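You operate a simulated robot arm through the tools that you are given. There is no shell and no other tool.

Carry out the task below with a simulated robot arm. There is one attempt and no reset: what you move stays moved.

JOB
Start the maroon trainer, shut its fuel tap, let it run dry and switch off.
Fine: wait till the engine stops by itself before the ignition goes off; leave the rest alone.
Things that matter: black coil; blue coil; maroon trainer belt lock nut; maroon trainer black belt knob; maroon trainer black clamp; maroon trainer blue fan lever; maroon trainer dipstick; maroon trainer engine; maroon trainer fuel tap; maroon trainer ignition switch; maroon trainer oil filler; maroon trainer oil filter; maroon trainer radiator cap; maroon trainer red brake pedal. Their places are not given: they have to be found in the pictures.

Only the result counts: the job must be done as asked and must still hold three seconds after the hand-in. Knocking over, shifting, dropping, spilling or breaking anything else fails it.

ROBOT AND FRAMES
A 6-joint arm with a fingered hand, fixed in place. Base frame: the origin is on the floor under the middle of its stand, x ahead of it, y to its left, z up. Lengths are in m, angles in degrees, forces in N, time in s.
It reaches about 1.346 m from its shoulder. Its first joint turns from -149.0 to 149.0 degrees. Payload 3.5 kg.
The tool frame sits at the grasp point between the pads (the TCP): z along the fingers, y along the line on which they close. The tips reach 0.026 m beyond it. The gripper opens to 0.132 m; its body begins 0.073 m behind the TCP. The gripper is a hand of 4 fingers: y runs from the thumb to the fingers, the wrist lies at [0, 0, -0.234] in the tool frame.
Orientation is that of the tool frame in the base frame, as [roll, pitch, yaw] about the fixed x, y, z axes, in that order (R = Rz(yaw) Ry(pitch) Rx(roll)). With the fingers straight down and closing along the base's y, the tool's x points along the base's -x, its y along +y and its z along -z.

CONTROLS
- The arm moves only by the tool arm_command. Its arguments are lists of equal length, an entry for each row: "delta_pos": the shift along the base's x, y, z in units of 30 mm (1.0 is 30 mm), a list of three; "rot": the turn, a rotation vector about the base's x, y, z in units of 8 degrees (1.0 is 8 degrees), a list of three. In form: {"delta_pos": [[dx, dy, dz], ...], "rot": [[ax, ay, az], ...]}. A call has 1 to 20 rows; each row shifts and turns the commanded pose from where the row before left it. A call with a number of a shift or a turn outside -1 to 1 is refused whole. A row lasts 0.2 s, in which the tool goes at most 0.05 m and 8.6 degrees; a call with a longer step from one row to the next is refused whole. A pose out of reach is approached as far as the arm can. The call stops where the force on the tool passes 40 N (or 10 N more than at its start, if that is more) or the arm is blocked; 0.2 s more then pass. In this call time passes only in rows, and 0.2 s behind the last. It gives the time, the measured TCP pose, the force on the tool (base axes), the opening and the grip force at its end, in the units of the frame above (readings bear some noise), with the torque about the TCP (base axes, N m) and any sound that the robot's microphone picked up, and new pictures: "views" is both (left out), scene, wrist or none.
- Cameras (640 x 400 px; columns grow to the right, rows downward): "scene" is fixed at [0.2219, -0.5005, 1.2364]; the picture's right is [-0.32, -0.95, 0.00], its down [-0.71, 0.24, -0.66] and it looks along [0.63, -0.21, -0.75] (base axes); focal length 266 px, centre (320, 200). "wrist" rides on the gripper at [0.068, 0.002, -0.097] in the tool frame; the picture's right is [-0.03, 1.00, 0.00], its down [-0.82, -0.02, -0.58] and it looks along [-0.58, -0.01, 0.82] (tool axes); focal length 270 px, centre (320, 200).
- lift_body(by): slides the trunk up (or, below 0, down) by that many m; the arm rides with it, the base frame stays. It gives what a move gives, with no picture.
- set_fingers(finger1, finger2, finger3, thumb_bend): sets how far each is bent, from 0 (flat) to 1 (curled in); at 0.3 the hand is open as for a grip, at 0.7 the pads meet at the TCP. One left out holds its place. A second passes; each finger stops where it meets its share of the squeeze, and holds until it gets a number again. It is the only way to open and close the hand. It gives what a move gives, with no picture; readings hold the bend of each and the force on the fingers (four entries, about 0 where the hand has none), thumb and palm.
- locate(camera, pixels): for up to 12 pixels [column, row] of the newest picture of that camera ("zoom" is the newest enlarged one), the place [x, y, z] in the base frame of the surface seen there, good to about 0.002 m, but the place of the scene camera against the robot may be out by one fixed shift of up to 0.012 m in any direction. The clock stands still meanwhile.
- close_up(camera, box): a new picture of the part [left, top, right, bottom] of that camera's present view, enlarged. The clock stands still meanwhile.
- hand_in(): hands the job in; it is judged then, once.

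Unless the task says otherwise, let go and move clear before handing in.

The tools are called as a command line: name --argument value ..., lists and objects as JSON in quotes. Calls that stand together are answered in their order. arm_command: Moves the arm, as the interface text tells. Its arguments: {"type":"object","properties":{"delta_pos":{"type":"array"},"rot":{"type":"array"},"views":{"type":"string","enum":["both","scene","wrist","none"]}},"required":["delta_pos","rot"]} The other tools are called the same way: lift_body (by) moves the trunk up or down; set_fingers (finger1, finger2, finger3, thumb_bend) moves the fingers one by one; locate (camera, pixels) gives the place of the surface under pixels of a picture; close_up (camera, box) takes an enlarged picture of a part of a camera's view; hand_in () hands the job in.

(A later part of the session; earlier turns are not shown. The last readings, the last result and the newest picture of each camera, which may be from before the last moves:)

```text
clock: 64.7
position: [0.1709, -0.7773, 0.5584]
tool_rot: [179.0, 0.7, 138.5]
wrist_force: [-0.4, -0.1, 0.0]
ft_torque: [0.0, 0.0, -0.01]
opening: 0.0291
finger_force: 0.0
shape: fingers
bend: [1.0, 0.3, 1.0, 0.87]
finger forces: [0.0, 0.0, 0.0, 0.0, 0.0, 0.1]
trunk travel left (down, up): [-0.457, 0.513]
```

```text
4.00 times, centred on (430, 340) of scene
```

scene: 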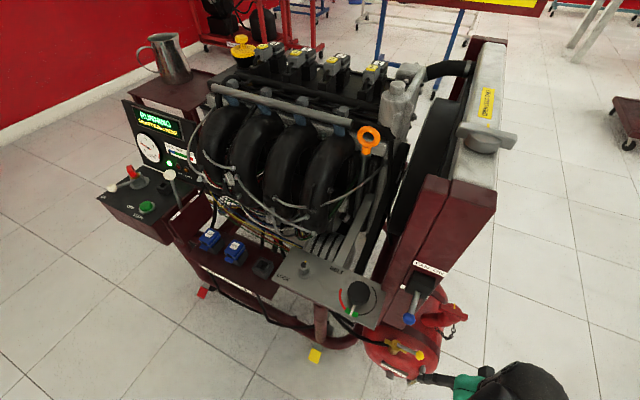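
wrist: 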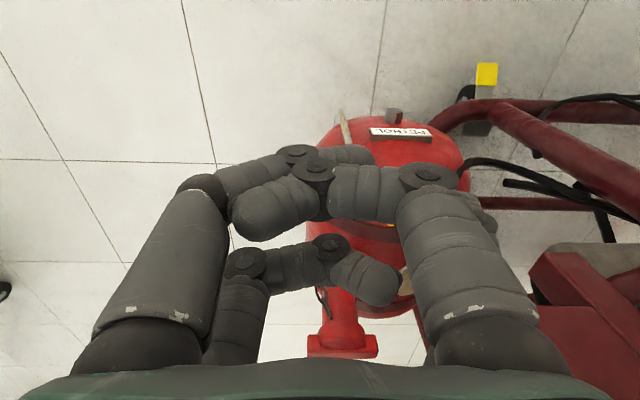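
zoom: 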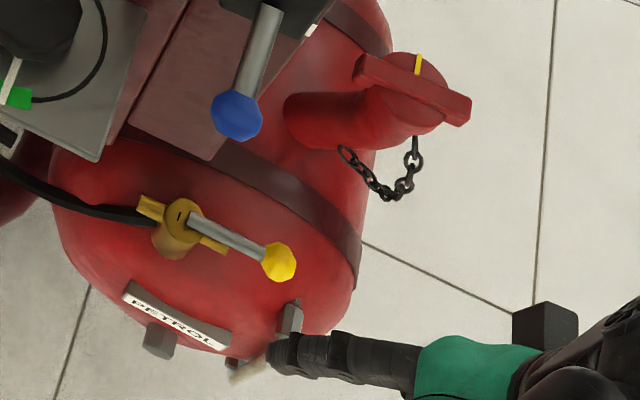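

The fingertip is at zoom pixel (285,350), still robot-side of the knob at (280,262). I will move forward over and past the lever while staying about 5 cm above it.

arm_command --delta_pos '[[0.84, -0.73, 0], [0.84, -0.73, 0], [0.84, -0.73, 0]]' --rot '[[0, 0, 0], [0, 0, 0], [0, 0, 0]]'

close_up --camera "scene" --box '[350, 290, 510, 390]'

locate --camera "zoom" --pixels '[[280, 262], [265, 255], [230, 240], [200, 225], [180, 218]]'

```text
clock: 65.5
position: [0.2471, -0.8441, 0.5597]
tool_rot: [178.9, 0.6, 138.6]
wrist_force: [-0.2, 0.7, 0.7]
ft_torque: [-0.02, -0.02, 0.0]
opening: 0.0291
finger_force: 0.0
shape: fingers
bend: [1.0, 0.3, 1.0, 0.87]
finger forces: [0.0, 0.1, 0.0, 0.0, 0.0, 0.0]
trunk travel left (down, up): [-0.457, 0.513]
```

scene: 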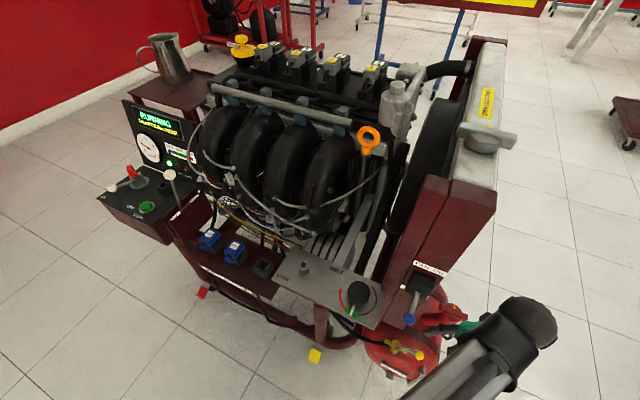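
wrist: 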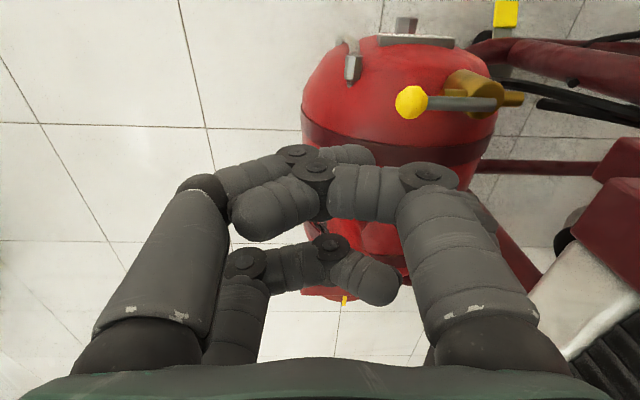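

```text
4.00 times, centred on (430, 340) of scene
```

zoom: 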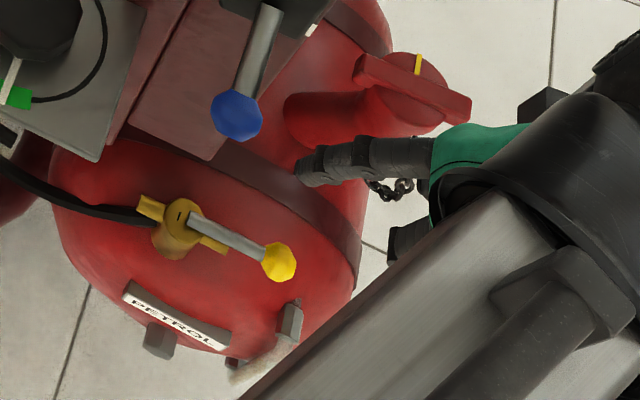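

```text
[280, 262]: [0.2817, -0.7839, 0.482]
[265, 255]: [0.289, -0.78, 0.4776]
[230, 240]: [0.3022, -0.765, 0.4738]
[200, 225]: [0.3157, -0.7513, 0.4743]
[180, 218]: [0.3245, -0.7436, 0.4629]
```

The fingertip is now past the lever at zoom pixel (300,172), and the palm is near the filler cap at (420,90). I will measure both before lowering.

locate --camera "zoom" --pixels '[[299, 172], [310, 170], [310, 183], [325, 165], [360, 155], [400, 155], [440, 150], [480, 135], [420, 90], [465, 105], [395, 130], [440, 180]]'

locate --camera "wrist" --pixels '[[410, 102], [440, 103], [470, 103], [490, 103], [460, 85], [320, 290], [345, 300], [400, 250], [380, 280], [350, 190], [330, 245], [490, 225]]'

```text
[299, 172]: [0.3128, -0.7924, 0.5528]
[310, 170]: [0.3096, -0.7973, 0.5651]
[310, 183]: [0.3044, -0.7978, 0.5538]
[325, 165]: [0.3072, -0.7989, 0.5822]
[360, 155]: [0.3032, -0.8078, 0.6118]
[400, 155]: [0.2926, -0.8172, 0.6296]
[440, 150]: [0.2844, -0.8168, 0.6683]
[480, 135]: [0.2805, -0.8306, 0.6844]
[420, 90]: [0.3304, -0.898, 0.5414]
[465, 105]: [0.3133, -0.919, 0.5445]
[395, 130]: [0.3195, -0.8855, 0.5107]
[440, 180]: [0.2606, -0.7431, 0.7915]
```

```text
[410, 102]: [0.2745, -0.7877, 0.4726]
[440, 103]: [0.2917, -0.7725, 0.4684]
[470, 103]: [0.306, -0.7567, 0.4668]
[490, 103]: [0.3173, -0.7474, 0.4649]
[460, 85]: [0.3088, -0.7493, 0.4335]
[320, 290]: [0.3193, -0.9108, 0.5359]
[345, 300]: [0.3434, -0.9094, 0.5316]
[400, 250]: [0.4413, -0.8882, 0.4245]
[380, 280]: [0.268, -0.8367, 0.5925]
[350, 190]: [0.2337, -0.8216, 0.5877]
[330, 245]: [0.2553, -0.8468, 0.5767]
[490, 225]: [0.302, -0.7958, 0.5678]
```

The tip sits about 0.029 beyond the lever line and about 0.012 inside the knob, which suits hooking the rod. I will check the tank's surface height under the tip before lowering.

locate --camera "wrist" --pixels '[[400, 125], [430, 125], [460, 125], [400, 145], [420, 155], [440, 150], [460, 150], [380, 135], [360, 140], [390, 120], [330, 140], [480, 140]]'

close_up --camera "wrist" --box '[300, 30, 540, 200]'

```text
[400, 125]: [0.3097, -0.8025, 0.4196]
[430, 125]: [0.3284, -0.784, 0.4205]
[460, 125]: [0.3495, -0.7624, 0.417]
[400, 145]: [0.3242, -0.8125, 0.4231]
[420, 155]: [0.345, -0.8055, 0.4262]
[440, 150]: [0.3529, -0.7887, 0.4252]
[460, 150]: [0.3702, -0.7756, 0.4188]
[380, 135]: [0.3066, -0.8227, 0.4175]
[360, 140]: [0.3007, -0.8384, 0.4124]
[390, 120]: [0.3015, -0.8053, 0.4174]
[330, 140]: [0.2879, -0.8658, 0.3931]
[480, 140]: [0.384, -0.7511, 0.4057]
```

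```text
2.35 times, centred on (420, 115) of wrist
```

zoom: 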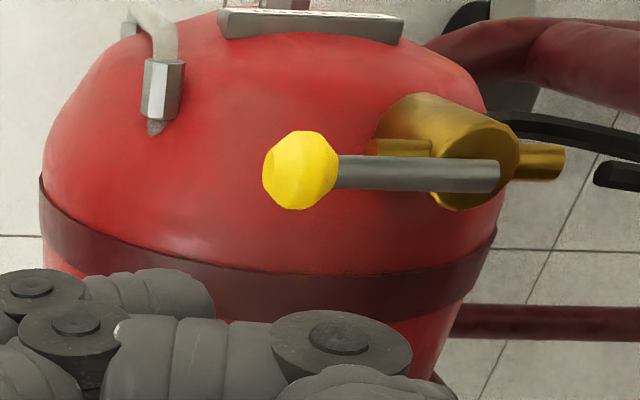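

The tank top under the tip is at about z 0.42 and the lever rod at about 0.462, so a tip bottom of 0.447 fits. I will lower in two steps.

lift_body --by -0.055

close_up --camera "scene" --box '[350, 290, 510, 390]'

close_up --camera "wrist" --box '[280, 0, 600, 240]'

```text
clock: 66.4
position: [0.2453, -0.8442, 0.5025]
tool_rot: [178.9, 0.7, 138.5]
wrist_force: [0.1, -0.4, 0.6]
ft_torque: [0.0, 0.0, -0.02]
opening: 0.0288
finger_force: 0.0
shape: fingers
bend: [1.0, 0.3, 1.0, 0.87]
finger forces: [0.1, 0.0, 0.1, 0.0, 0.0, 0.0]
trunk travel left (down, up): [-0.402, 0.568]
```

```text
4.00 times, centred on (430, 340) of scene
```

zoom: 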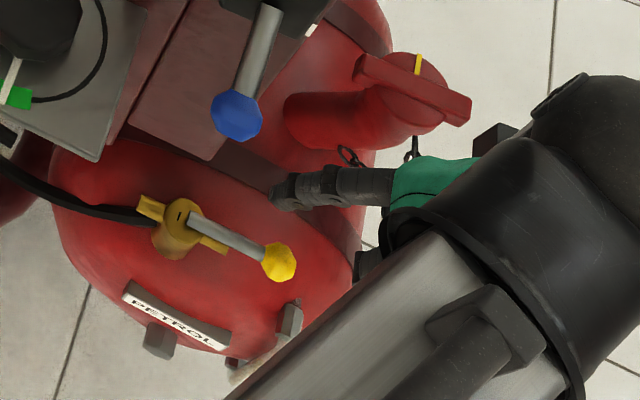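

```text
1.67 times, centred on (440, 120) of wrist
```

zoom: 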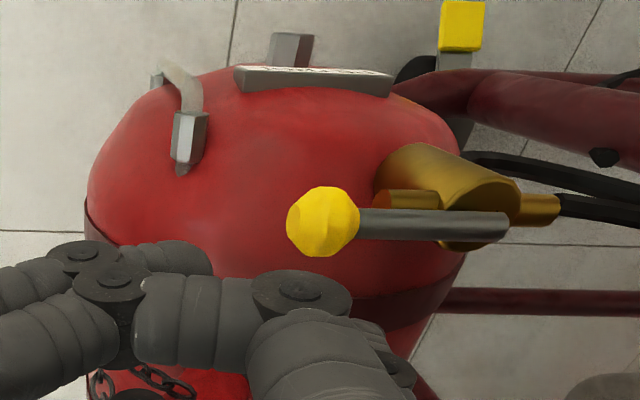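

The approach is clear, with the fingertip beyond the lever at zoom pixel (275,195). I will lower the last 0.028 so that the tip sits behind the rod.

lift_body --by -0.028

close_up --camera "scene" --box '[370, 310, 450, 370]'

close_up --camera "wrist" --box '[280, 0, 600, 240]'

```text
clock: 67.2
position: [0.2464, -0.845, 0.4743]
tool_rot: [179.0, 0.6, 138.4]
wrist_force: [0.4, 0.5, 0.0]
ft_torque: [0.0, -0.01, -0.02]
opening: 0.0289
finger_force: 0.1
shape: fingers
bend: [1.0, 0.3, 1.0, 0.87]
finger forces: [0.0, 0.1, 0.0, 0.1, 0.0, 0.0]
trunk travel left (down, up): [-0.374, 0.596]
```

```text
6.67 times, centred on (410, 340) of scene
```

zoom: 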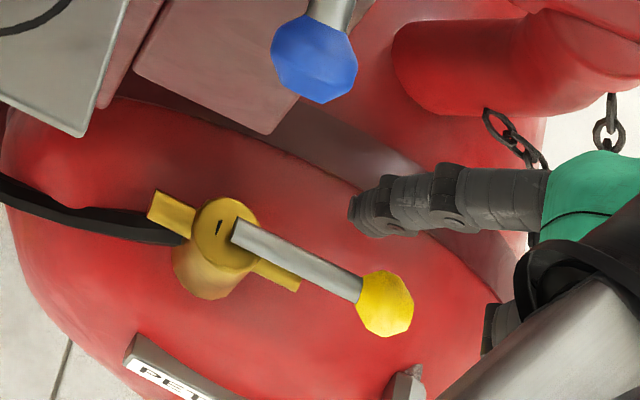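

```text
1.67 times, centred on (440, 120) of wrist
```

zoom: 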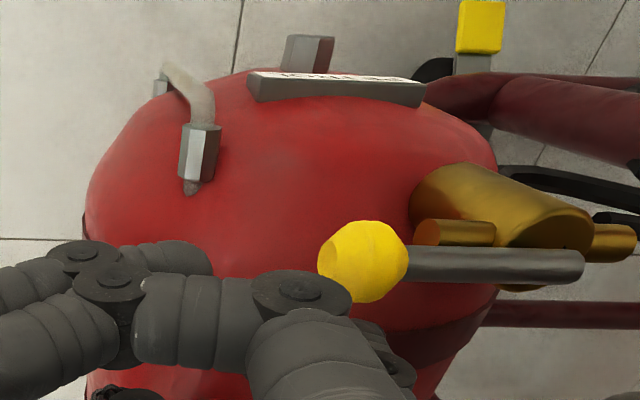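

The fingertip is at scene-zoom pixel (355,215), beyond the lever whose knob is at (385,303). I will measure the gap precisely before pulling.

close_up --camera "scene" --box '[370, 310, 450, 370]'

locate --camera "zoom" --pixels '[[352, 210], [360, 225], [375, 200], [390, 205], [385, 303], [340, 282], [290, 258], [245, 235], [222, 225]]'

```text
6.67 times, centred on (410, 340) of scene
```

zoom: 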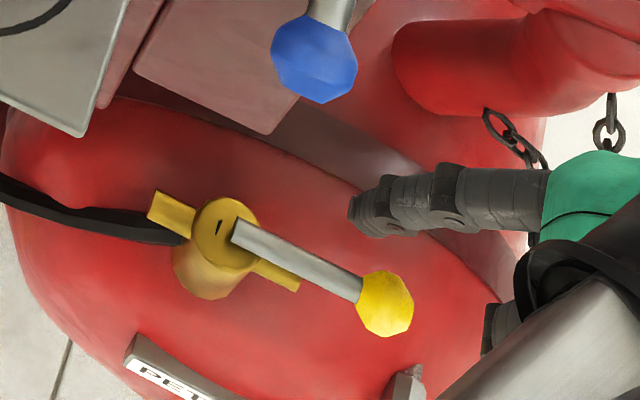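

```text
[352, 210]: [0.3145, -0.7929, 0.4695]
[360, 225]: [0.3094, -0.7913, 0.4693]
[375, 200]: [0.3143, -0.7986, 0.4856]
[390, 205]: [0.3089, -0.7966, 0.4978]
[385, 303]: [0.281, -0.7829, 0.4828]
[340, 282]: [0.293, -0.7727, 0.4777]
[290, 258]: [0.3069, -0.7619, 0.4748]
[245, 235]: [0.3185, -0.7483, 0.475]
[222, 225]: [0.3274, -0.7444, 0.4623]
```

The fingertip is about 11 mm from touching the rod. I will lower a touch more for engagement, close that gap and pull only about 4 mm to see if the lever gives in this direction.

lift_body --by -0.006

arm_command --delta_pos '[[-0.253, 0.263, 0], [-0.13, 0.1, 0]]' --rot '[[0, 0, 0], [0, 0, 0]]' --views "scene"

close_up --camera "scene" --box '[370, 310, 450, 370]'

```text
clock: 67.7
position: [0.2453, -0.843, 0.4707]
tool_rot: [179.0, 0.7, 138.5]
wrist_force: [0.0, -0.5, -0.1]
ft_torque: [0.02, 0.03, -0.01]
opening: 0.0287
finger_force: 0.0
shape: fingers
bend: [1.0, 0.3, 1.0, 0.87]
finger forces: [0.1, 0.1, 0.0, 0.0, 0.0, 0.1]
trunk travel left (down, up): [-0.368, 0.602]
```

```text
clock: 68.3
position: [0.2349, -0.8343, 0.468]
tool_rot: [178.9, 0.7, 138.5]
wrist_force: [1.4, 0.1, 1.3]
ft_torque: [-0.02, -0.02, -0.12]
opening: 0.0292
finger_force: 0.7
shape: fingers
bend: [1.0, 0.3, 1.0, 0.87]
finger forces: [0.0, 1.2, 0.0, 0.0, 0.0, 0.0]
trunk travel left (down, up): [-0.368, 0.602]
```

scene: 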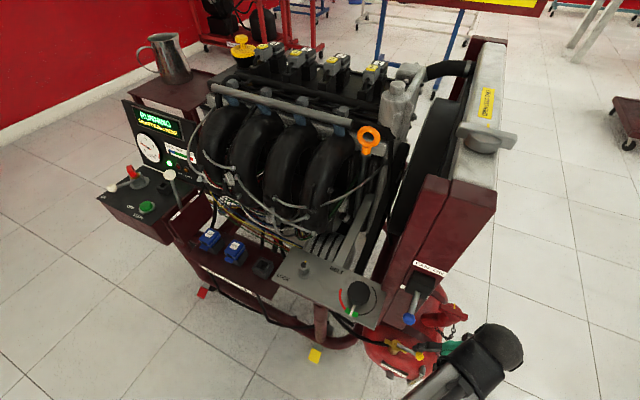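

```text
6.67 times, centred on (410, 340) of scene
```

zoom: 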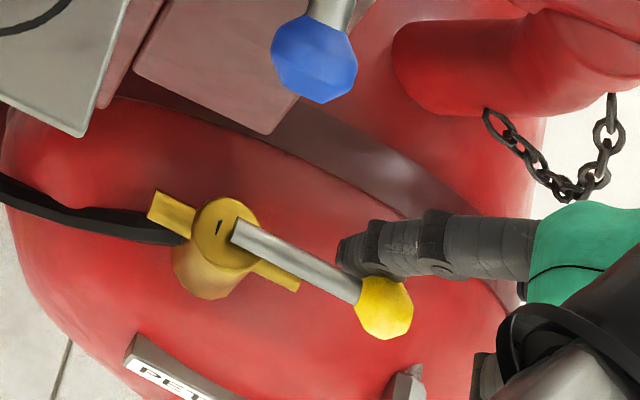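

Finger2 reads 1.2 N and the knob moved slightly (to (383,307)), so contact is made. I will continue to about 15 degrees and check.

arm_command --delta_pos '[[-0.2, 0.14, 0]]' --rot '[[0, 0, 0]]' --views "none"

close_up --camera "scene" --box '[370, 310, 450, 370]'

```text
clock: 68.7
position: [0.2296, -0.8296, 0.4686]
tool_rot: [178.8, 0.7, 138.6]
wrist_force: [1.5, -0.8, 0.4]
ft_torque: [-0.02, -0.01, -0.09]
opening: 0.029
finger_force: 0.6
shape: fingers
bend: [1.0, 0.3, 1.0, 0.87]
finger forces: [0.1, 1.4, 0.2, 0.0, 0.1, 0.0]
trunk travel left (down, up): [-0.368, 0.602]
```

```text
6.67 times, centred on (410, 340) of scene
```

zoom: 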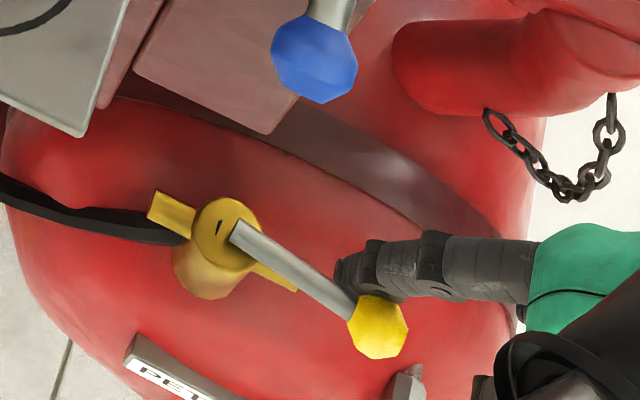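

The lever is turning freely toward the robot with about 1.4 N, and the knob is now at (378,325). I will continue along the arc.

arm_command --delta_pos '[[-0.15, 0.15, 0], [-0.267, 0.327, 0], [-0.173, 0.383, 0]]' --rot '[[0, 0, 0], [0, 0, 0], [0, 0, 0]]' --views "none"

close_up --camera "scene" --box '[370, 310, 450, 370]'

```text
clock: 69.5
position: [0.2104, -0.8024, 0.4685]
tool_rot: [178.9, 0.6, 138.5]
wrist_force: [2.0, -0.8, 0.3]
ft_torque: [-0.03, 0.0, -0.08]
opening: 0.0291
finger_force: 0.6
shape: fingers
bend: [1.0, 0.29, 1.0, 0.87]
finger forces: [0.0, 0.9, 0.0, 0.0, 0.0, 0.0]
trunk travel left (down, up): [-0.368, 0.602]
```

```text
6.67 times, centred on (410, 340) of scene
```

zoom: 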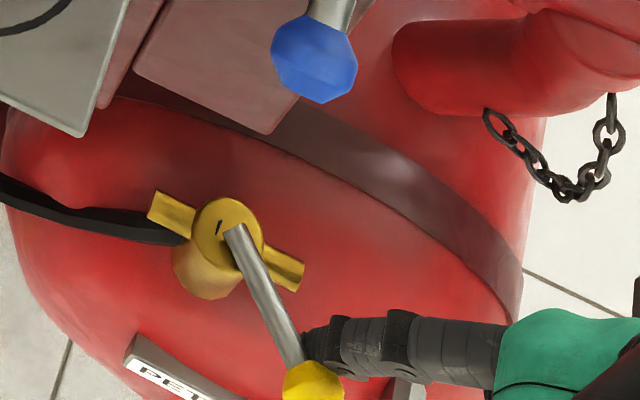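

The lever is about halfway (knob at (312,380)). I will continue with the second half of the arc.

arm_command --delta_pos '[[-0.07, 0.413, 0], [0.04, 0.417, 0]]' --rot '[[0, 0, 0], [0, 0, 0]]' --views "none"

close_up --camera "scene" --box '[360, 320, 440, 380]'

close_up --camera "scene" --box '[80, 100, 210, 230]'

```text
clock: 70.1
position: [0.2094, -0.7791, 0.4695]
tool_rot: [178.9, 0.6, 138.5]
wrist_force: [0.1, -0.1, 0.4]
ft_torque: [0.01, -0.02, -0.01]
opening: 0.0289
finger_force: 0.5
shape: fingers
bend: [1.0, 0.3, 1.0, 0.87]
finger forces: [0.1, 0.4, 0.0, 0.0, 0.0, 0.1]
trunk travel left (down, up): [-0.368, 0.602]
```

```text
6.67 times, centred on (400, 350) of scene
```

zoom: 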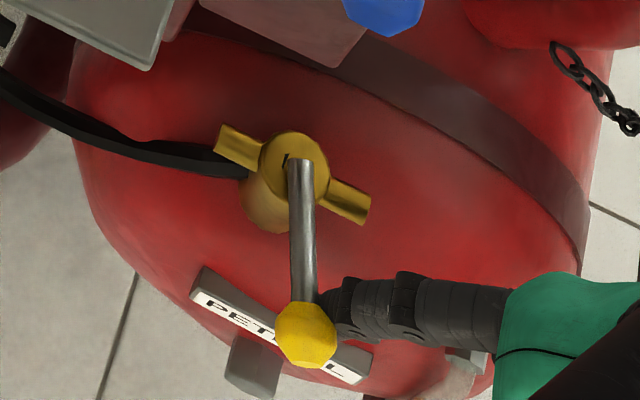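

```text
3.08 times, centred on (145, 165) of scene
```

zoom: 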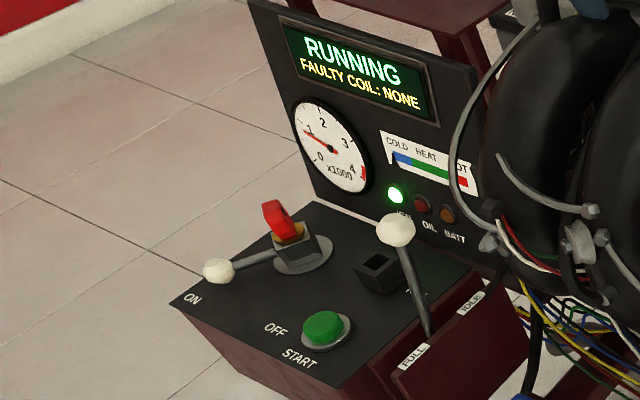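

The lever is around two-thirds turned (knob at (305,335)) and the engine still reads RUNNING. I will continue the arc in smaller steps.

arm_command --delta_pos '[[0.1, 0.385, 0], [0.15, 0.3, 0]]' --rot '[[0, 0, 0], [0, 0, 0]]' --views "none"

close_up --camera "scene" --box '[360, 320, 440, 380]'

locate --camera "zoom" --pixels '[[295, 160], [290, 340], [292, 170], [280, 330], [270, 340], [285, 250]]'

close_up --camera "scene" --box '[80, 100, 210, 230]'

```text
clock: 70.7
position: [0.2165, -0.759, 0.4689]
tool_rot: [179.0, 0.5, 138.5]
wrist_force: [0.9, -7.1, 1.6]
ft_torque: [0.0, -0.06, -0.35]
opening: 0.029
finger_force: 3.2
shape: fingers
bend: [1.0, 0.34, 1.0, 0.87]
finger forces: [0.0, 6.3, 0.0, 0.0, 0.1, 0.0]
trunk travel left (down, up): [-0.368, 0.602]
```

```text
6.67 times, centred on (400, 350) of scene
```

zoom: 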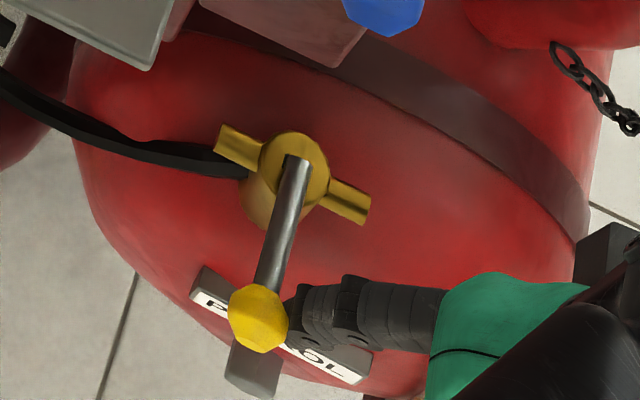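

```text
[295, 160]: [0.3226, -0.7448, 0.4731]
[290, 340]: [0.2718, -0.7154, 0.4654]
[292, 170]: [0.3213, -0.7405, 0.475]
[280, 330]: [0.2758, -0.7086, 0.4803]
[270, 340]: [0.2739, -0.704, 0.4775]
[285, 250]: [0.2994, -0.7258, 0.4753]
```

```text
3.08 times, centred on (145, 165) of scene
```

zoom: 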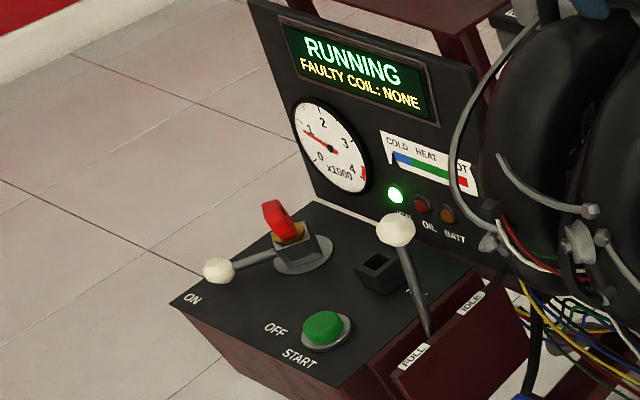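

The force rose to about 6.5 N with the lever square across the pipe (its direction is now about 138 degrees), so the tap is at its closed stop. I will back the finger off and rise clear without touching the lever.

arm_command --delta_pos '[[-0.12, -0.4, 0], [-0.15, -0.4, 0]]' --rot '[[0, 0, 0], [0, 0, 0]]' --views "none"

lift_body --by 0.06

arm_command --delta_pos '[[-0.8, 0, 0], [-0.8, 0, 0]]' --rot '[[0, 0, 0], [0, 0, 0]]'

close_up --camera "scene" --box '[360, 320, 440, 380]'

close_up --camera "scene" --box '[80, 100, 210, 230]'

```text
clock: 71.3
position: [0.2095, -0.7815, 0.469]
tool_rot: [179.0, 0.4, 138.5]
wrist_force: [-0.7, 0.4, 0.2]
ft_torque: [0.04, -0.03, -0.01]
opening: 0.029
finger_force: 0.0
shape: fingers
bend: [1.0, 0.3, 1.0, 0.87]
finger forces: [0.0, 0.1, 0.1, 0.0, 0.0, 0.0]
trunk travel left (down, up): [-0.368, 0.602]
```

```text
clock: 72.3
position: [0.21, -0.7812, 0.5295]
tool_rot: [179.0, 0.6, 138.6]
wrist_force: [0.4, -0.4, 0.1]
ft_torque: [0.0, 0.01, -0.01]
opening: 0.029
finger_force: 0.1
shape: fingers
bend: [1.0, 0.3, 1.0, 0.87]
finger forces: [0.1, 0.1, 0.0, 0.1, 0.0, 0.0]
trunk travel left (down, up): [-0.428, 0.542]
```

```text
clock: 72.9
position: [0.1614, -0.7807, 0.5296]
tool_rot: [178.9, 0.6, 138.5]
wrist_force: [0.9, 0.2, 0.1]
ft_torque: [-0.02, -0.01, 0.0]
opening: 0.0291
finger_force: 0.0
shape: fingers
bend: [1.0, 0.3, 1.0, 0.87]
finger forces: [0.0, 0.0, 0.0, 0.0, 0.0, 0.0]
trunk travel left (down, up): [-0.428, 0.542]
```

scene: 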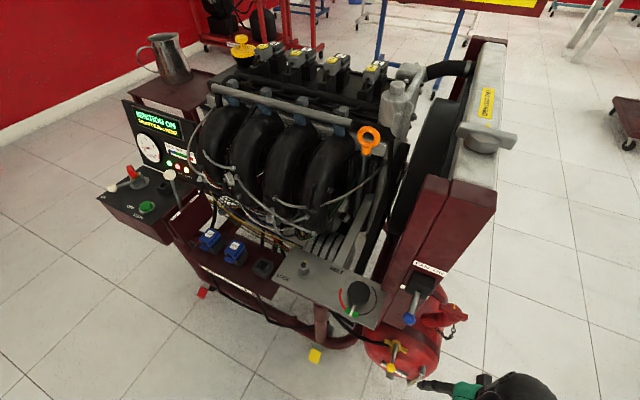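
wrist: 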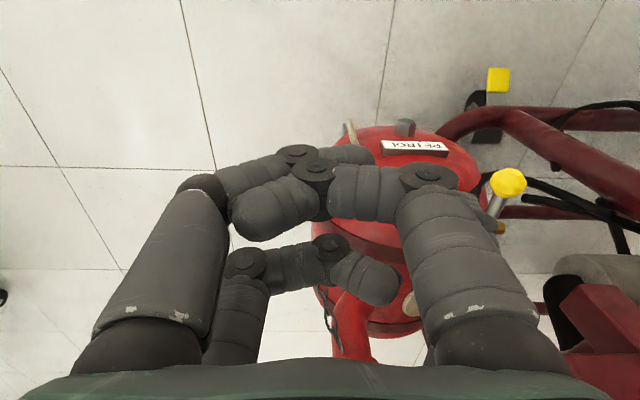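

```text
6.67 times, centred on (400, 350) of scene
```

zoom: 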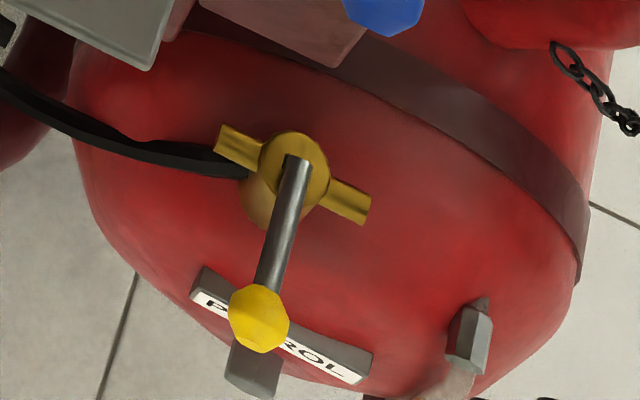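

```text
3.08 times, centred on (145, 165) of scene
```

zoom: 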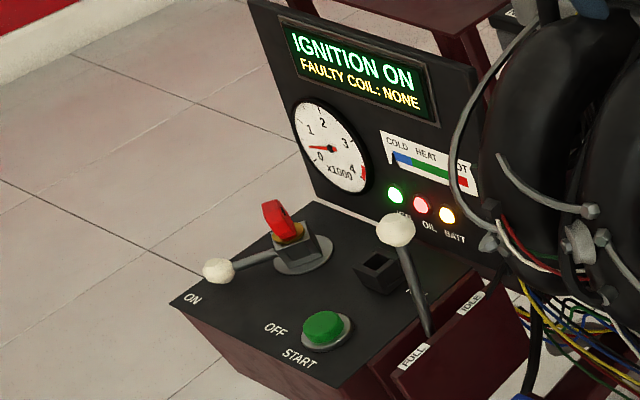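

The engine stopped by itself: the screen is back to IGNITION ON and the tachometer has fallen near zero, with the tap lever still square across the pipe. I will raise the trunk, switch the pointer to finger3, and go back to the panel.

lift_body --by 0.36

set_fingers --finger3 0.3

set_fingers --finger2 1.0

arm_command --delta_pos '[[0.3, 0.8, 0], [0.5, 1, 0], [0.6, 1, 0], [0.6, 1, 0], [0.6, 1, 0], [0.6, 1, 0], [0.6, 1, 0], [0.6, 1, 0], [0.6, 1, 0], [0.6, 1, 0], [0.6, 1, 0], [0.6, 1, 0], [0.6, 1, 0], [0.6, 1, 0], [0.6, 1, 0], [0.6, 1, 0], [0.6, 1, 0], [0.6, 1, 0], [0.6, 1, 0], [0.6, 1, 0]]' --rot '[[0, 0, 0], [0, 0, 0], [0, 0, 0], [0, 0, 0], [0, 0, 0], [0, 0, 0.5], [0, 0, 0.5], [0, 0, 0.5], [0, 0, 0.5], [0, 0, 0.5], [0, 0, 0.5], [0, 0, 0.5], [0, 0, 0.5], [0, 0, 0.5], [0, 0, 0.6], [0, 0, 0], [0, 0, 0], [0, 0, 0], [0, 0, 0], [0, 0, 0]]'

```text
clock: 76.4
position: [0.1605, -0.7811, 0.8893]
tool_rot: [178.8, 0.6, 138.5]
wrist_force: [0.5, 0.4, 0.5]
ft_torque: [0.01, -0.04, 0.01]
opening: 0.0289
finger_force: 0.0
shape: fingers
bend: [1.0, 0.3, 1.0, 0.87]
finger forces: [0.0, 0.0, 0.0, 0.1, 0.0, 0.0]
trunk travel left (down, up): [-0.788, 0.182]
```

```text
clock: 77.4
position: [0.1619, -0.7812, 0.8895]
tool_rot: [179.0, 0.5, 138.4]
wrist_force: [0.1, 0.0, 0.4]
ft_torque: [0.01, 0.01, -0.01]
opening: 0.029
finger_force: 0.0
shape: fingers
bend: [1.0, 0.3, 0.3, 0.87]
finger forces: [0.0, 0.0, 0.0, 0.0, 0.0, 0.1]
trunk travel left (down, up): [-0.788, 0.182]
```

```text
clock: 78.4
position: [0.1609, -0.7809, 0.89]
tool_rot: [178.9, 0.6, 138.5]
wrist_force: [-0.9, -0.7, 0.1]
ft_torque: [-0.03, -0.02, 0.04]
opening: 0.0288
finger_force: 0.0
shape: fingers
bend: [1.0, 1.0, 0.3, 0.87]
finger forces: [0.1, 0.1, 0.0, 0.0, 0.1, 0.0]
trunk travel left (down, up): [-0.788, 0.182]
```

```text
clock: 82.6
position: [0.5081, -0.189, 0.8896]
tool_rot: [178.8, 0.6, 179.2]
wrist_force: [0.1, -0.5, -0.6]
ft_torque: [-0.01, 0.01, 0.02]
opening: 0.0292
finger_force: 0.1
shape: fingers
bend: [1.0, 1.0, 0.3, 0.87]
finger forces: [0.0, 0.0, 0.0, 0.0, 0.1, 0.0]
trunk travel left (down, up): [-0.788, 0.182]
```

scene: 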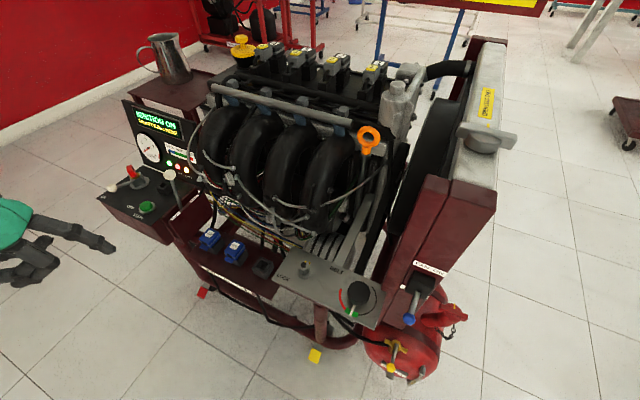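
wrist: 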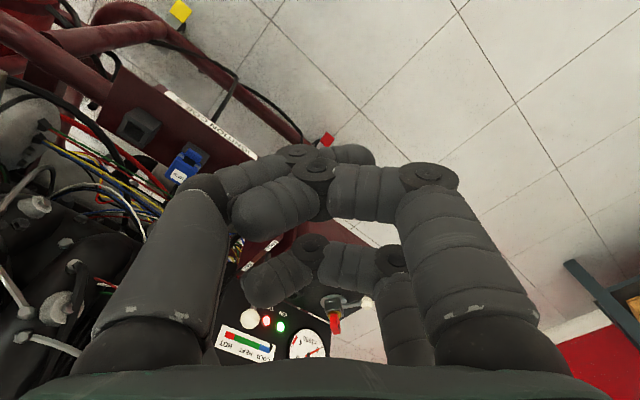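

The hand is back on the left at (0.508,-0.189,0.890), with finger3 pointing and the screen still showing IGNITION ON. I will move above the far side of the ignition knob.

arm_command --delta_pos '[[0.983, 0.383, 0], [0.983, 0.383, 0], [0.983, 0.383, 0], [0.983, 0.383, 0], [0.983, 0.383, 0], [0.983, 0.383, 0], [0.983, 0.383, 0], [0.983, 0.383, 0], [0.983, 0.383, 0], [0.983, 0.383, 0], [0.983, 0.383, 0], [0.983, 0.383, 0], [0.983, 0.383, 0], [0.983, 0.383, 0]]' --rot '[[0, 0, 0], [0, 0, 0], [0, 0, 0], [0, 0, 0], [0, 0, 0], [0, 0, 0], [0, 0, 0], [0, 0, 0], [0, 0, 0], [0, 0, 0], [0, 0, 0], [0, 0, 0], [0, 0, 0], [0, 0, 0]]'

close_up --camera "scene" --box '[60, 90, 200, 230]'

```text
clock: 85.6
position: [0.922, -0.0268, 0.8897]
tool_rot: [178.9, 0.7, 179.2]
wrist_force: [0.4, 0.1, 0.2]
ft_torque: [-0.01, 0.02, 0.05]
opening: 0.0293
finger_force: 0.1
shape: fingers
bend: [1.0, 1.0, 0.3, 0.87]
finger forces: [0.1, 0.0, 0.0, 0.0, 0.0, 0.1]
trunk travel left (down, up): [-0.788, 0.182]
```

scene: 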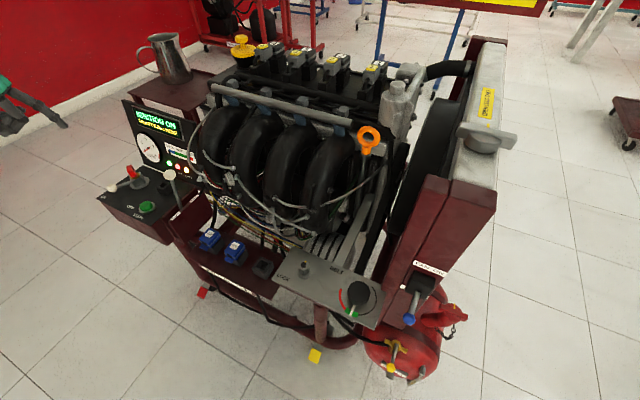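
wrist: 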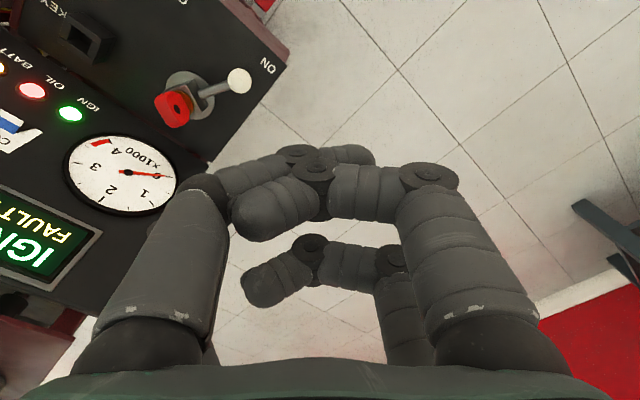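

```text
2.86 times, centred on (130, 160) of scene
```

zoom: 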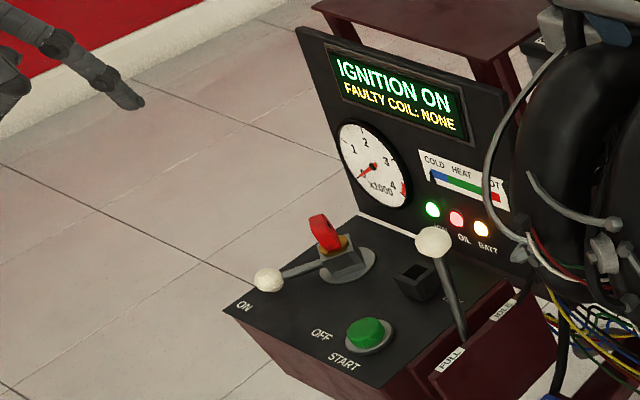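

The engine is fully stopped with the tachometer at 0. I will measure the fingertip and the ignition lever's current position from both views.

locate --camera "wrist" --pixels '[[240, 80], [232, 74], [247, 85], [215, 90], [200, 95], [185, 90], [175, 108], [265, 65], [210, 160], [290, 48], [160, 160], [125, 175]]'

locate --camera "zoom" --pixels '[[140, 102], [130, 95], [110, 80], [269, 280], [300, 270], [325, 235], [345, 260], [245, 305], [358, 215], [300, 240]]'

```text
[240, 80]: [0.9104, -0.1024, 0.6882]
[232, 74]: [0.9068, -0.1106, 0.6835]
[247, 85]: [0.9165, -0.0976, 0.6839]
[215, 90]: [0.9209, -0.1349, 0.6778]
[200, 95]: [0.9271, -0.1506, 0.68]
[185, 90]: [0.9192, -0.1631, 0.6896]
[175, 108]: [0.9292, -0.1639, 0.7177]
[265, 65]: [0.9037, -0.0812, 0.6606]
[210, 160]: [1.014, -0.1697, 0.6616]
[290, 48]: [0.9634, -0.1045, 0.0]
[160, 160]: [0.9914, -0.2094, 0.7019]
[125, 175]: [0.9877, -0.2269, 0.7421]
```

```text
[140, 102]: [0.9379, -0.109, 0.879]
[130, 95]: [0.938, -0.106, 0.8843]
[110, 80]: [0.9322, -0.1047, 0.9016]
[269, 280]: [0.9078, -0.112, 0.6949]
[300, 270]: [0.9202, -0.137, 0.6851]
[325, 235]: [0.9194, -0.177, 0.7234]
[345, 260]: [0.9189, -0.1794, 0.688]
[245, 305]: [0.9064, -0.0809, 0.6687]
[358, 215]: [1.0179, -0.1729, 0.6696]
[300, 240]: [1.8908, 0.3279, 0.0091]
```

The knob is at about (0.911,-0.103,0.68), and the fingertip is about 30 mm beyond it on the far side, leaving roughly 9 mm of clearance. I will lower in two steps.

lift_body --by -0.15

close_up --camera "scene" --box '[80, 140, 180, 230]'

locate --camera "zoom" --pixels '[[245, 235], [235, 245], [230, 200], [250, 220], [218, 250]]'

```text
clock: 87.3
position: [0.9223, -0.0271, 0.7401]
tool_rot: [178.9, 0.7, 179.3]
wrist_force: [-0.1, -0.3, -0.6]
ft_torque: [0.03, 0.01, 0.04]
opening: 0.029
finger_force: 0.2
shape: fingers
bend: [1.0, 1.0, 0.3, 0.87]
finger forces: [0.0, 0.0, 0.1, 0.1, 0.1, 0.1]
trunk travel left (down, up): [-0.638, 0.332]
```

```text
4.44 times, centred on (130, 185) of scene
```

zoom: 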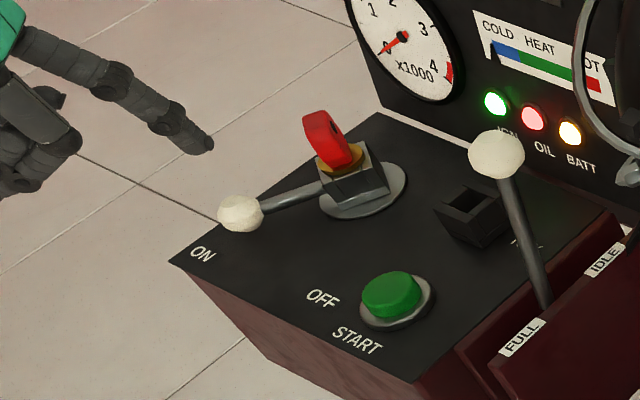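

```text
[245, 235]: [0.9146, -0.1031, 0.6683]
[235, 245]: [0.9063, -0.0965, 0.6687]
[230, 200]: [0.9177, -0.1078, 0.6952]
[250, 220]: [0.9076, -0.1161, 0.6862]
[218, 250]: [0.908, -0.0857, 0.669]
```

The fingertip is at zoom pixel (205,143), beyond the knob at (240,213), with no contact. I will lower the last 0.043.

lift_body --by -0.043

close_up --camera "scene" --box '[80, 140, 180, 230]'

locate --camera "zoom" --pixels '[[222, 185], [215, 180], [205, 170], [240, 213], [245, 222], [280, 205]]'

```text
clock: 88.2
position: [0.9219, -0.0262, 0.6962]
tool_rot: [179.0, 0.6, 179.3]
wrist_force: [-0.4, 0.1, -0.6]
ft_torque: [0.02, 0.02, 0.0]
opening: 0.0291
finger_force: 0.1
shape: fingers
bend: [1.0, 1.0, 0.3, 0.87]
finger forces: [0.0, 0.0, 0.0, 0.0, 0.0, 0.1]
trunk travel left (down, up): [-0.595, 0.375]
```

```text
4.44 times, centred on (130, 185) of scene
```

zoom: 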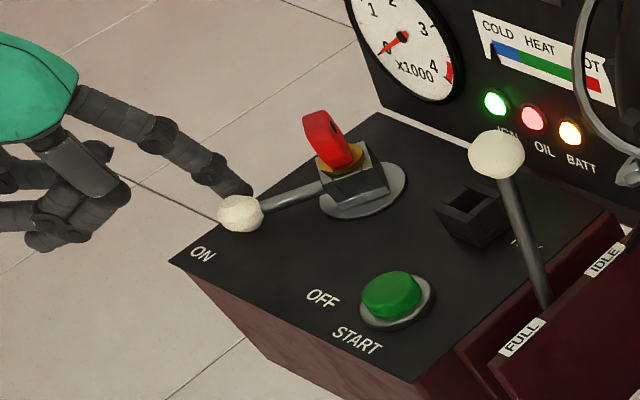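

```text
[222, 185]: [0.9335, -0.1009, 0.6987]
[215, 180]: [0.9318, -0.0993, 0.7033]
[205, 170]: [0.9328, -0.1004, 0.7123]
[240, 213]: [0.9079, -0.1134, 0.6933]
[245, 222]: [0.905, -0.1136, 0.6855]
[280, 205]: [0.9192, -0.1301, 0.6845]
```

The fingertip is behind the knob and not touching. I will pull gently along the arc back toward OFF, first part only.

arm_command --delta_pos '[[-0.28, -0.24, 0], [-0.27, -0.013, 0], [-0.267, -0.014, 0]]' --rot '[[0, 0, 0], [0, 0, 0], [0, 0, 0]]' --views "wrist"

close_up --camera "scene" --box '[80, 140, 180, 230]'

```text
clock: 89.0
position: [0.8961, -0.0339, 0.695]
tool_rot: [178.9, 0.6, 179.3]
wrist_force: [0.2, 0.7, -0.1]
ft_torque: [0.01, 0.0, 0.04]
opening: 0.0292
finger_force: 0.4
shape: fingers
bend: [1.0, 1.0, 0.3, 0.87]
finger forces: [0.0, 0.1, 0.2, 0.0, 0.0, 0.0]
trunk travel left (down, up): [-0.595, 0.375]
```

wrist: 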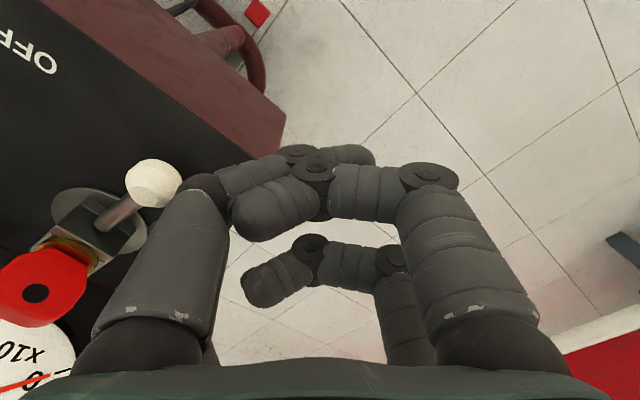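

```text
4.44 times, centred on (130, 185) of scene
```

zoom: 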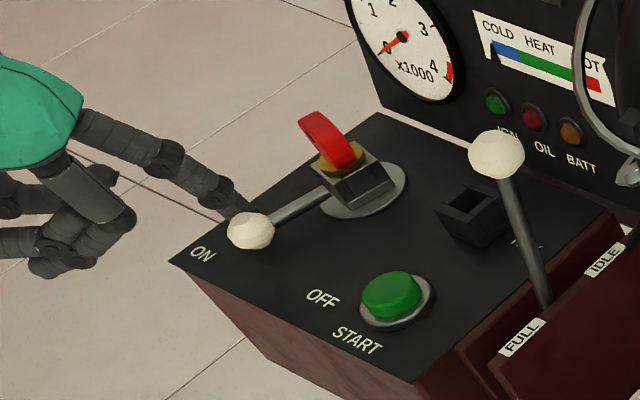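

The lever is moving and the lamps went out. I will continue all the way round to OFF.

arm_command --delta_pos '[[-0.274, -0.087, 0], [-0.274, -0.087, 0], [-0.242, -0.154, 0], [-0.242, -0.154, 0]]' --rot '[[0, 0, 0], [0, 0, 0], [0, 0, 0], [0, 0, 0]]' --views "wrist"

close_up --camera "scene" --box '[80, 140, 180, 230]'

```text
clock: 90.0
position: [0.8654, -0.05, 0.6961]
tool_rot: [178.8, 0.4, 179.3]
wrist_force: [0.7, 0.3, 0.4]
ft_torque: [0.01, 0.02, 0.02]
opening: 0.029
finger_force: 0.0
shape: fingers
bend: [1.0, 1.0, 0.3, 0.87]
finger forces: [0.0, 0.1, 0.0, 0.1, 0.0, 0.0]
trunk travel left (down, up): [-0.595, 0.375]
```

wrist: 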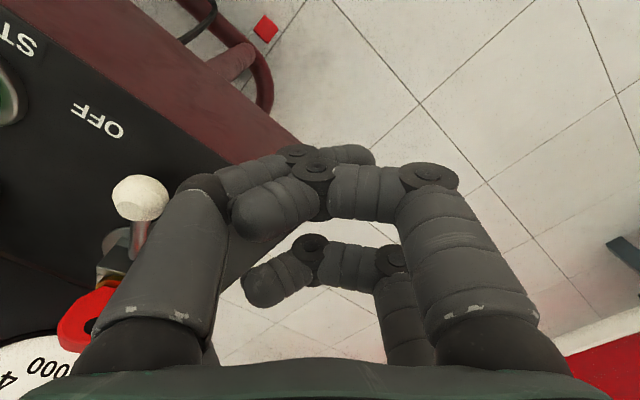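

```text
4.44 times, centred on (130, 185) of scene
```

zoom: 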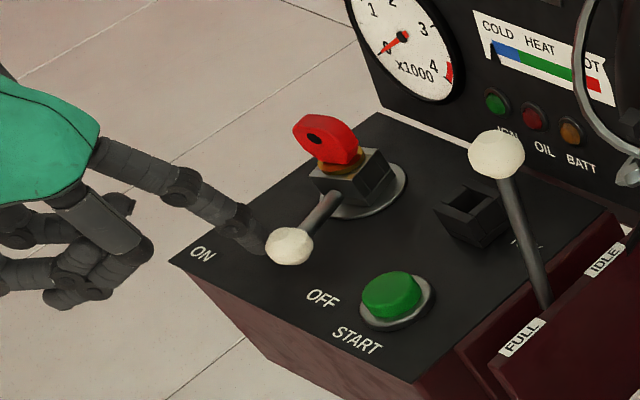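

The knob is at zoom pixel (288,246), and its original OFF position was about (312,245). I will push the last part in small steps and watch the force.

arm_command --delta_pos '[[-0.16, -0.17, 0], [-0.12, -0.15, 0]]' --rot '[[0, 0, 0], [0, 0, 0]]' --views "wrist"

close_up --camera "scene" --box '[80, 140, 180, 230]'

```text
clock: 90.6
position: [0.8571, -0.0588, 0.697]
tool_rot: [178.9, 0.6, 179.4]
wrist_force: [-0.7, 0.5, -0.3]
ft_torque: [0.05, -0.02, 0.02]
opening: 0.0292
finger_force: 0.0
shape: fingers
bend: [1.0, 1.0, 0.3, 0.87]
finger forces: [0.1, 0.0, 0.0, 0.0, 0.0, 0.1]
trunk travel left (down, up): [-0.595, 0.375]
```

wrist: 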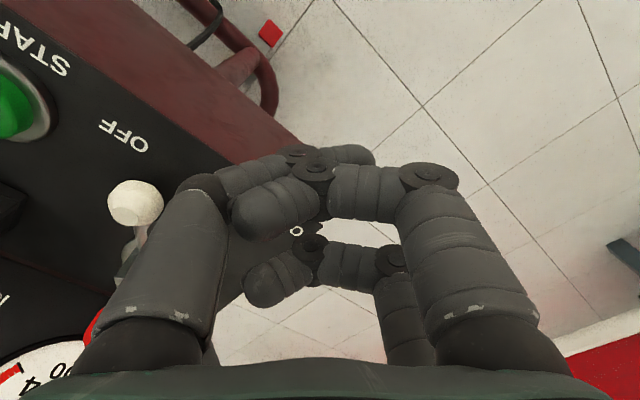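

```text
4.44 times, centred on (130, 185) of scene
```

zoom: 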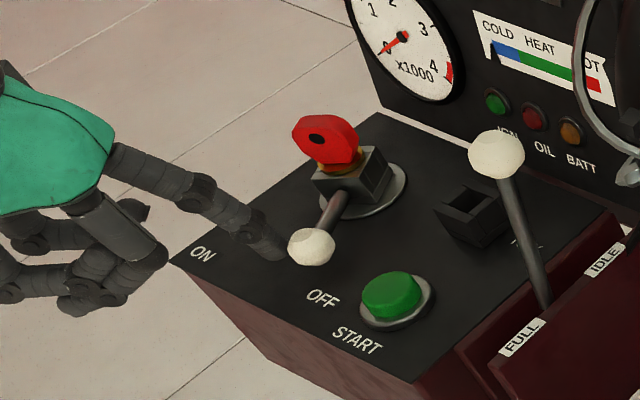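

The knob is back at its original OFF position (312,247). I will give one small nudge to confirm it is at its stop, then check the screen.

arm_command --delta_pos '[[-0.06, -0.1, 0]]' --rot '[[0, 0, 0]]' --views "none"

close_up --camera "scene" --box '[80, 100, 210, 230]'

```text
clock: 91.0
position: [0.8556, -0.0615, 0.6955]
tool_rot: [178.9, 0.6, 179.3]
wrist_force: [0.2, 1.4, -0.1]
ft_torque: [-0.02, 0.02, 0.02]
opening: 0.0289
finger_force: 0.2
shape: fingers
bend: [1.0, 1.0, 0.3, 0.87]
finger forces: [0.0, 0.0, 0.3, 0.0, 0.0, 0.1]
trunk travel left (down, up): [-0.595, 0.375]
```

```text
3.08 times, centred on (145, 165) of scene
```

zoom: 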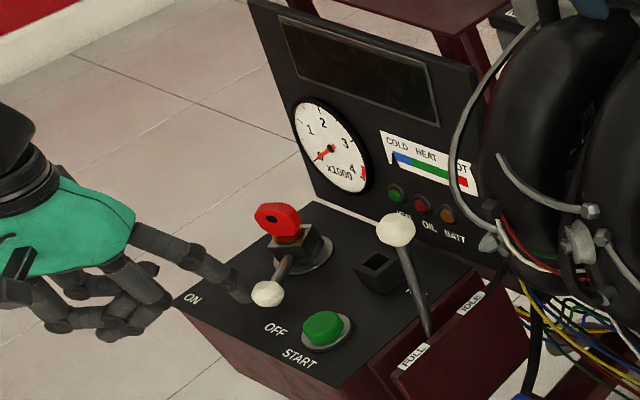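

The screen and lamps are off. I will compare the knob's position with the original reading of (0.861,-0.160,0.693).

locate --camera "zoom" --pixels '[[267, 293], [267, 297], [272, 290], [285, 266]]'

arm_command --delta_pos '[[-0.04, -0.08, 0]]' --rot '[[0, 0, 0]]' --views "none"

close_up --camera "scene" --box '[80, 140, 180, 230]'

```text
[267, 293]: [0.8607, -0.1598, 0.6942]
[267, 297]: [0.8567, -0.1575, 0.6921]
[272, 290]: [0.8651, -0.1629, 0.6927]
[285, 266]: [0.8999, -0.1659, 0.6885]
```

```text
clock: 91.4
position: [0.8543, -0.0624, 0.6976]
tool_rot: [178.9, 0.6, 179.3]
wrist_force: [0.0, 2.0, 1.0]
ft_torque: [-0.04, 0.0, 0.08]
opening: 0.0289
finger_force: 1.4
shape: fingers
bend: [1.0, 1.0, 0.32, 0.87]
finger forces: [0.1, 0.0, 1.9, 0.1, 0.1, 0.1]
trunk travel left (down, up): [-0.595, 0.375]
```

```text
4.44 times, centred on (130, 185) of scene
```

zoom: 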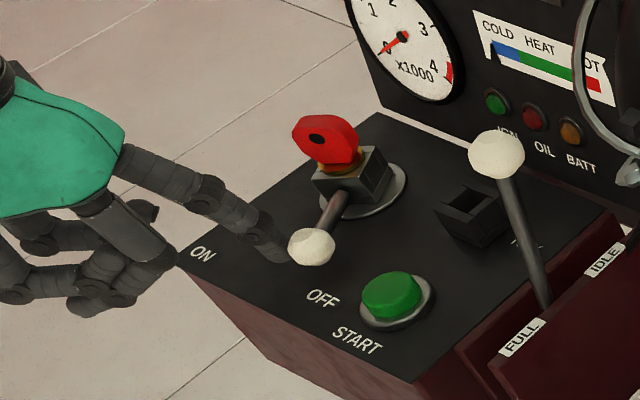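

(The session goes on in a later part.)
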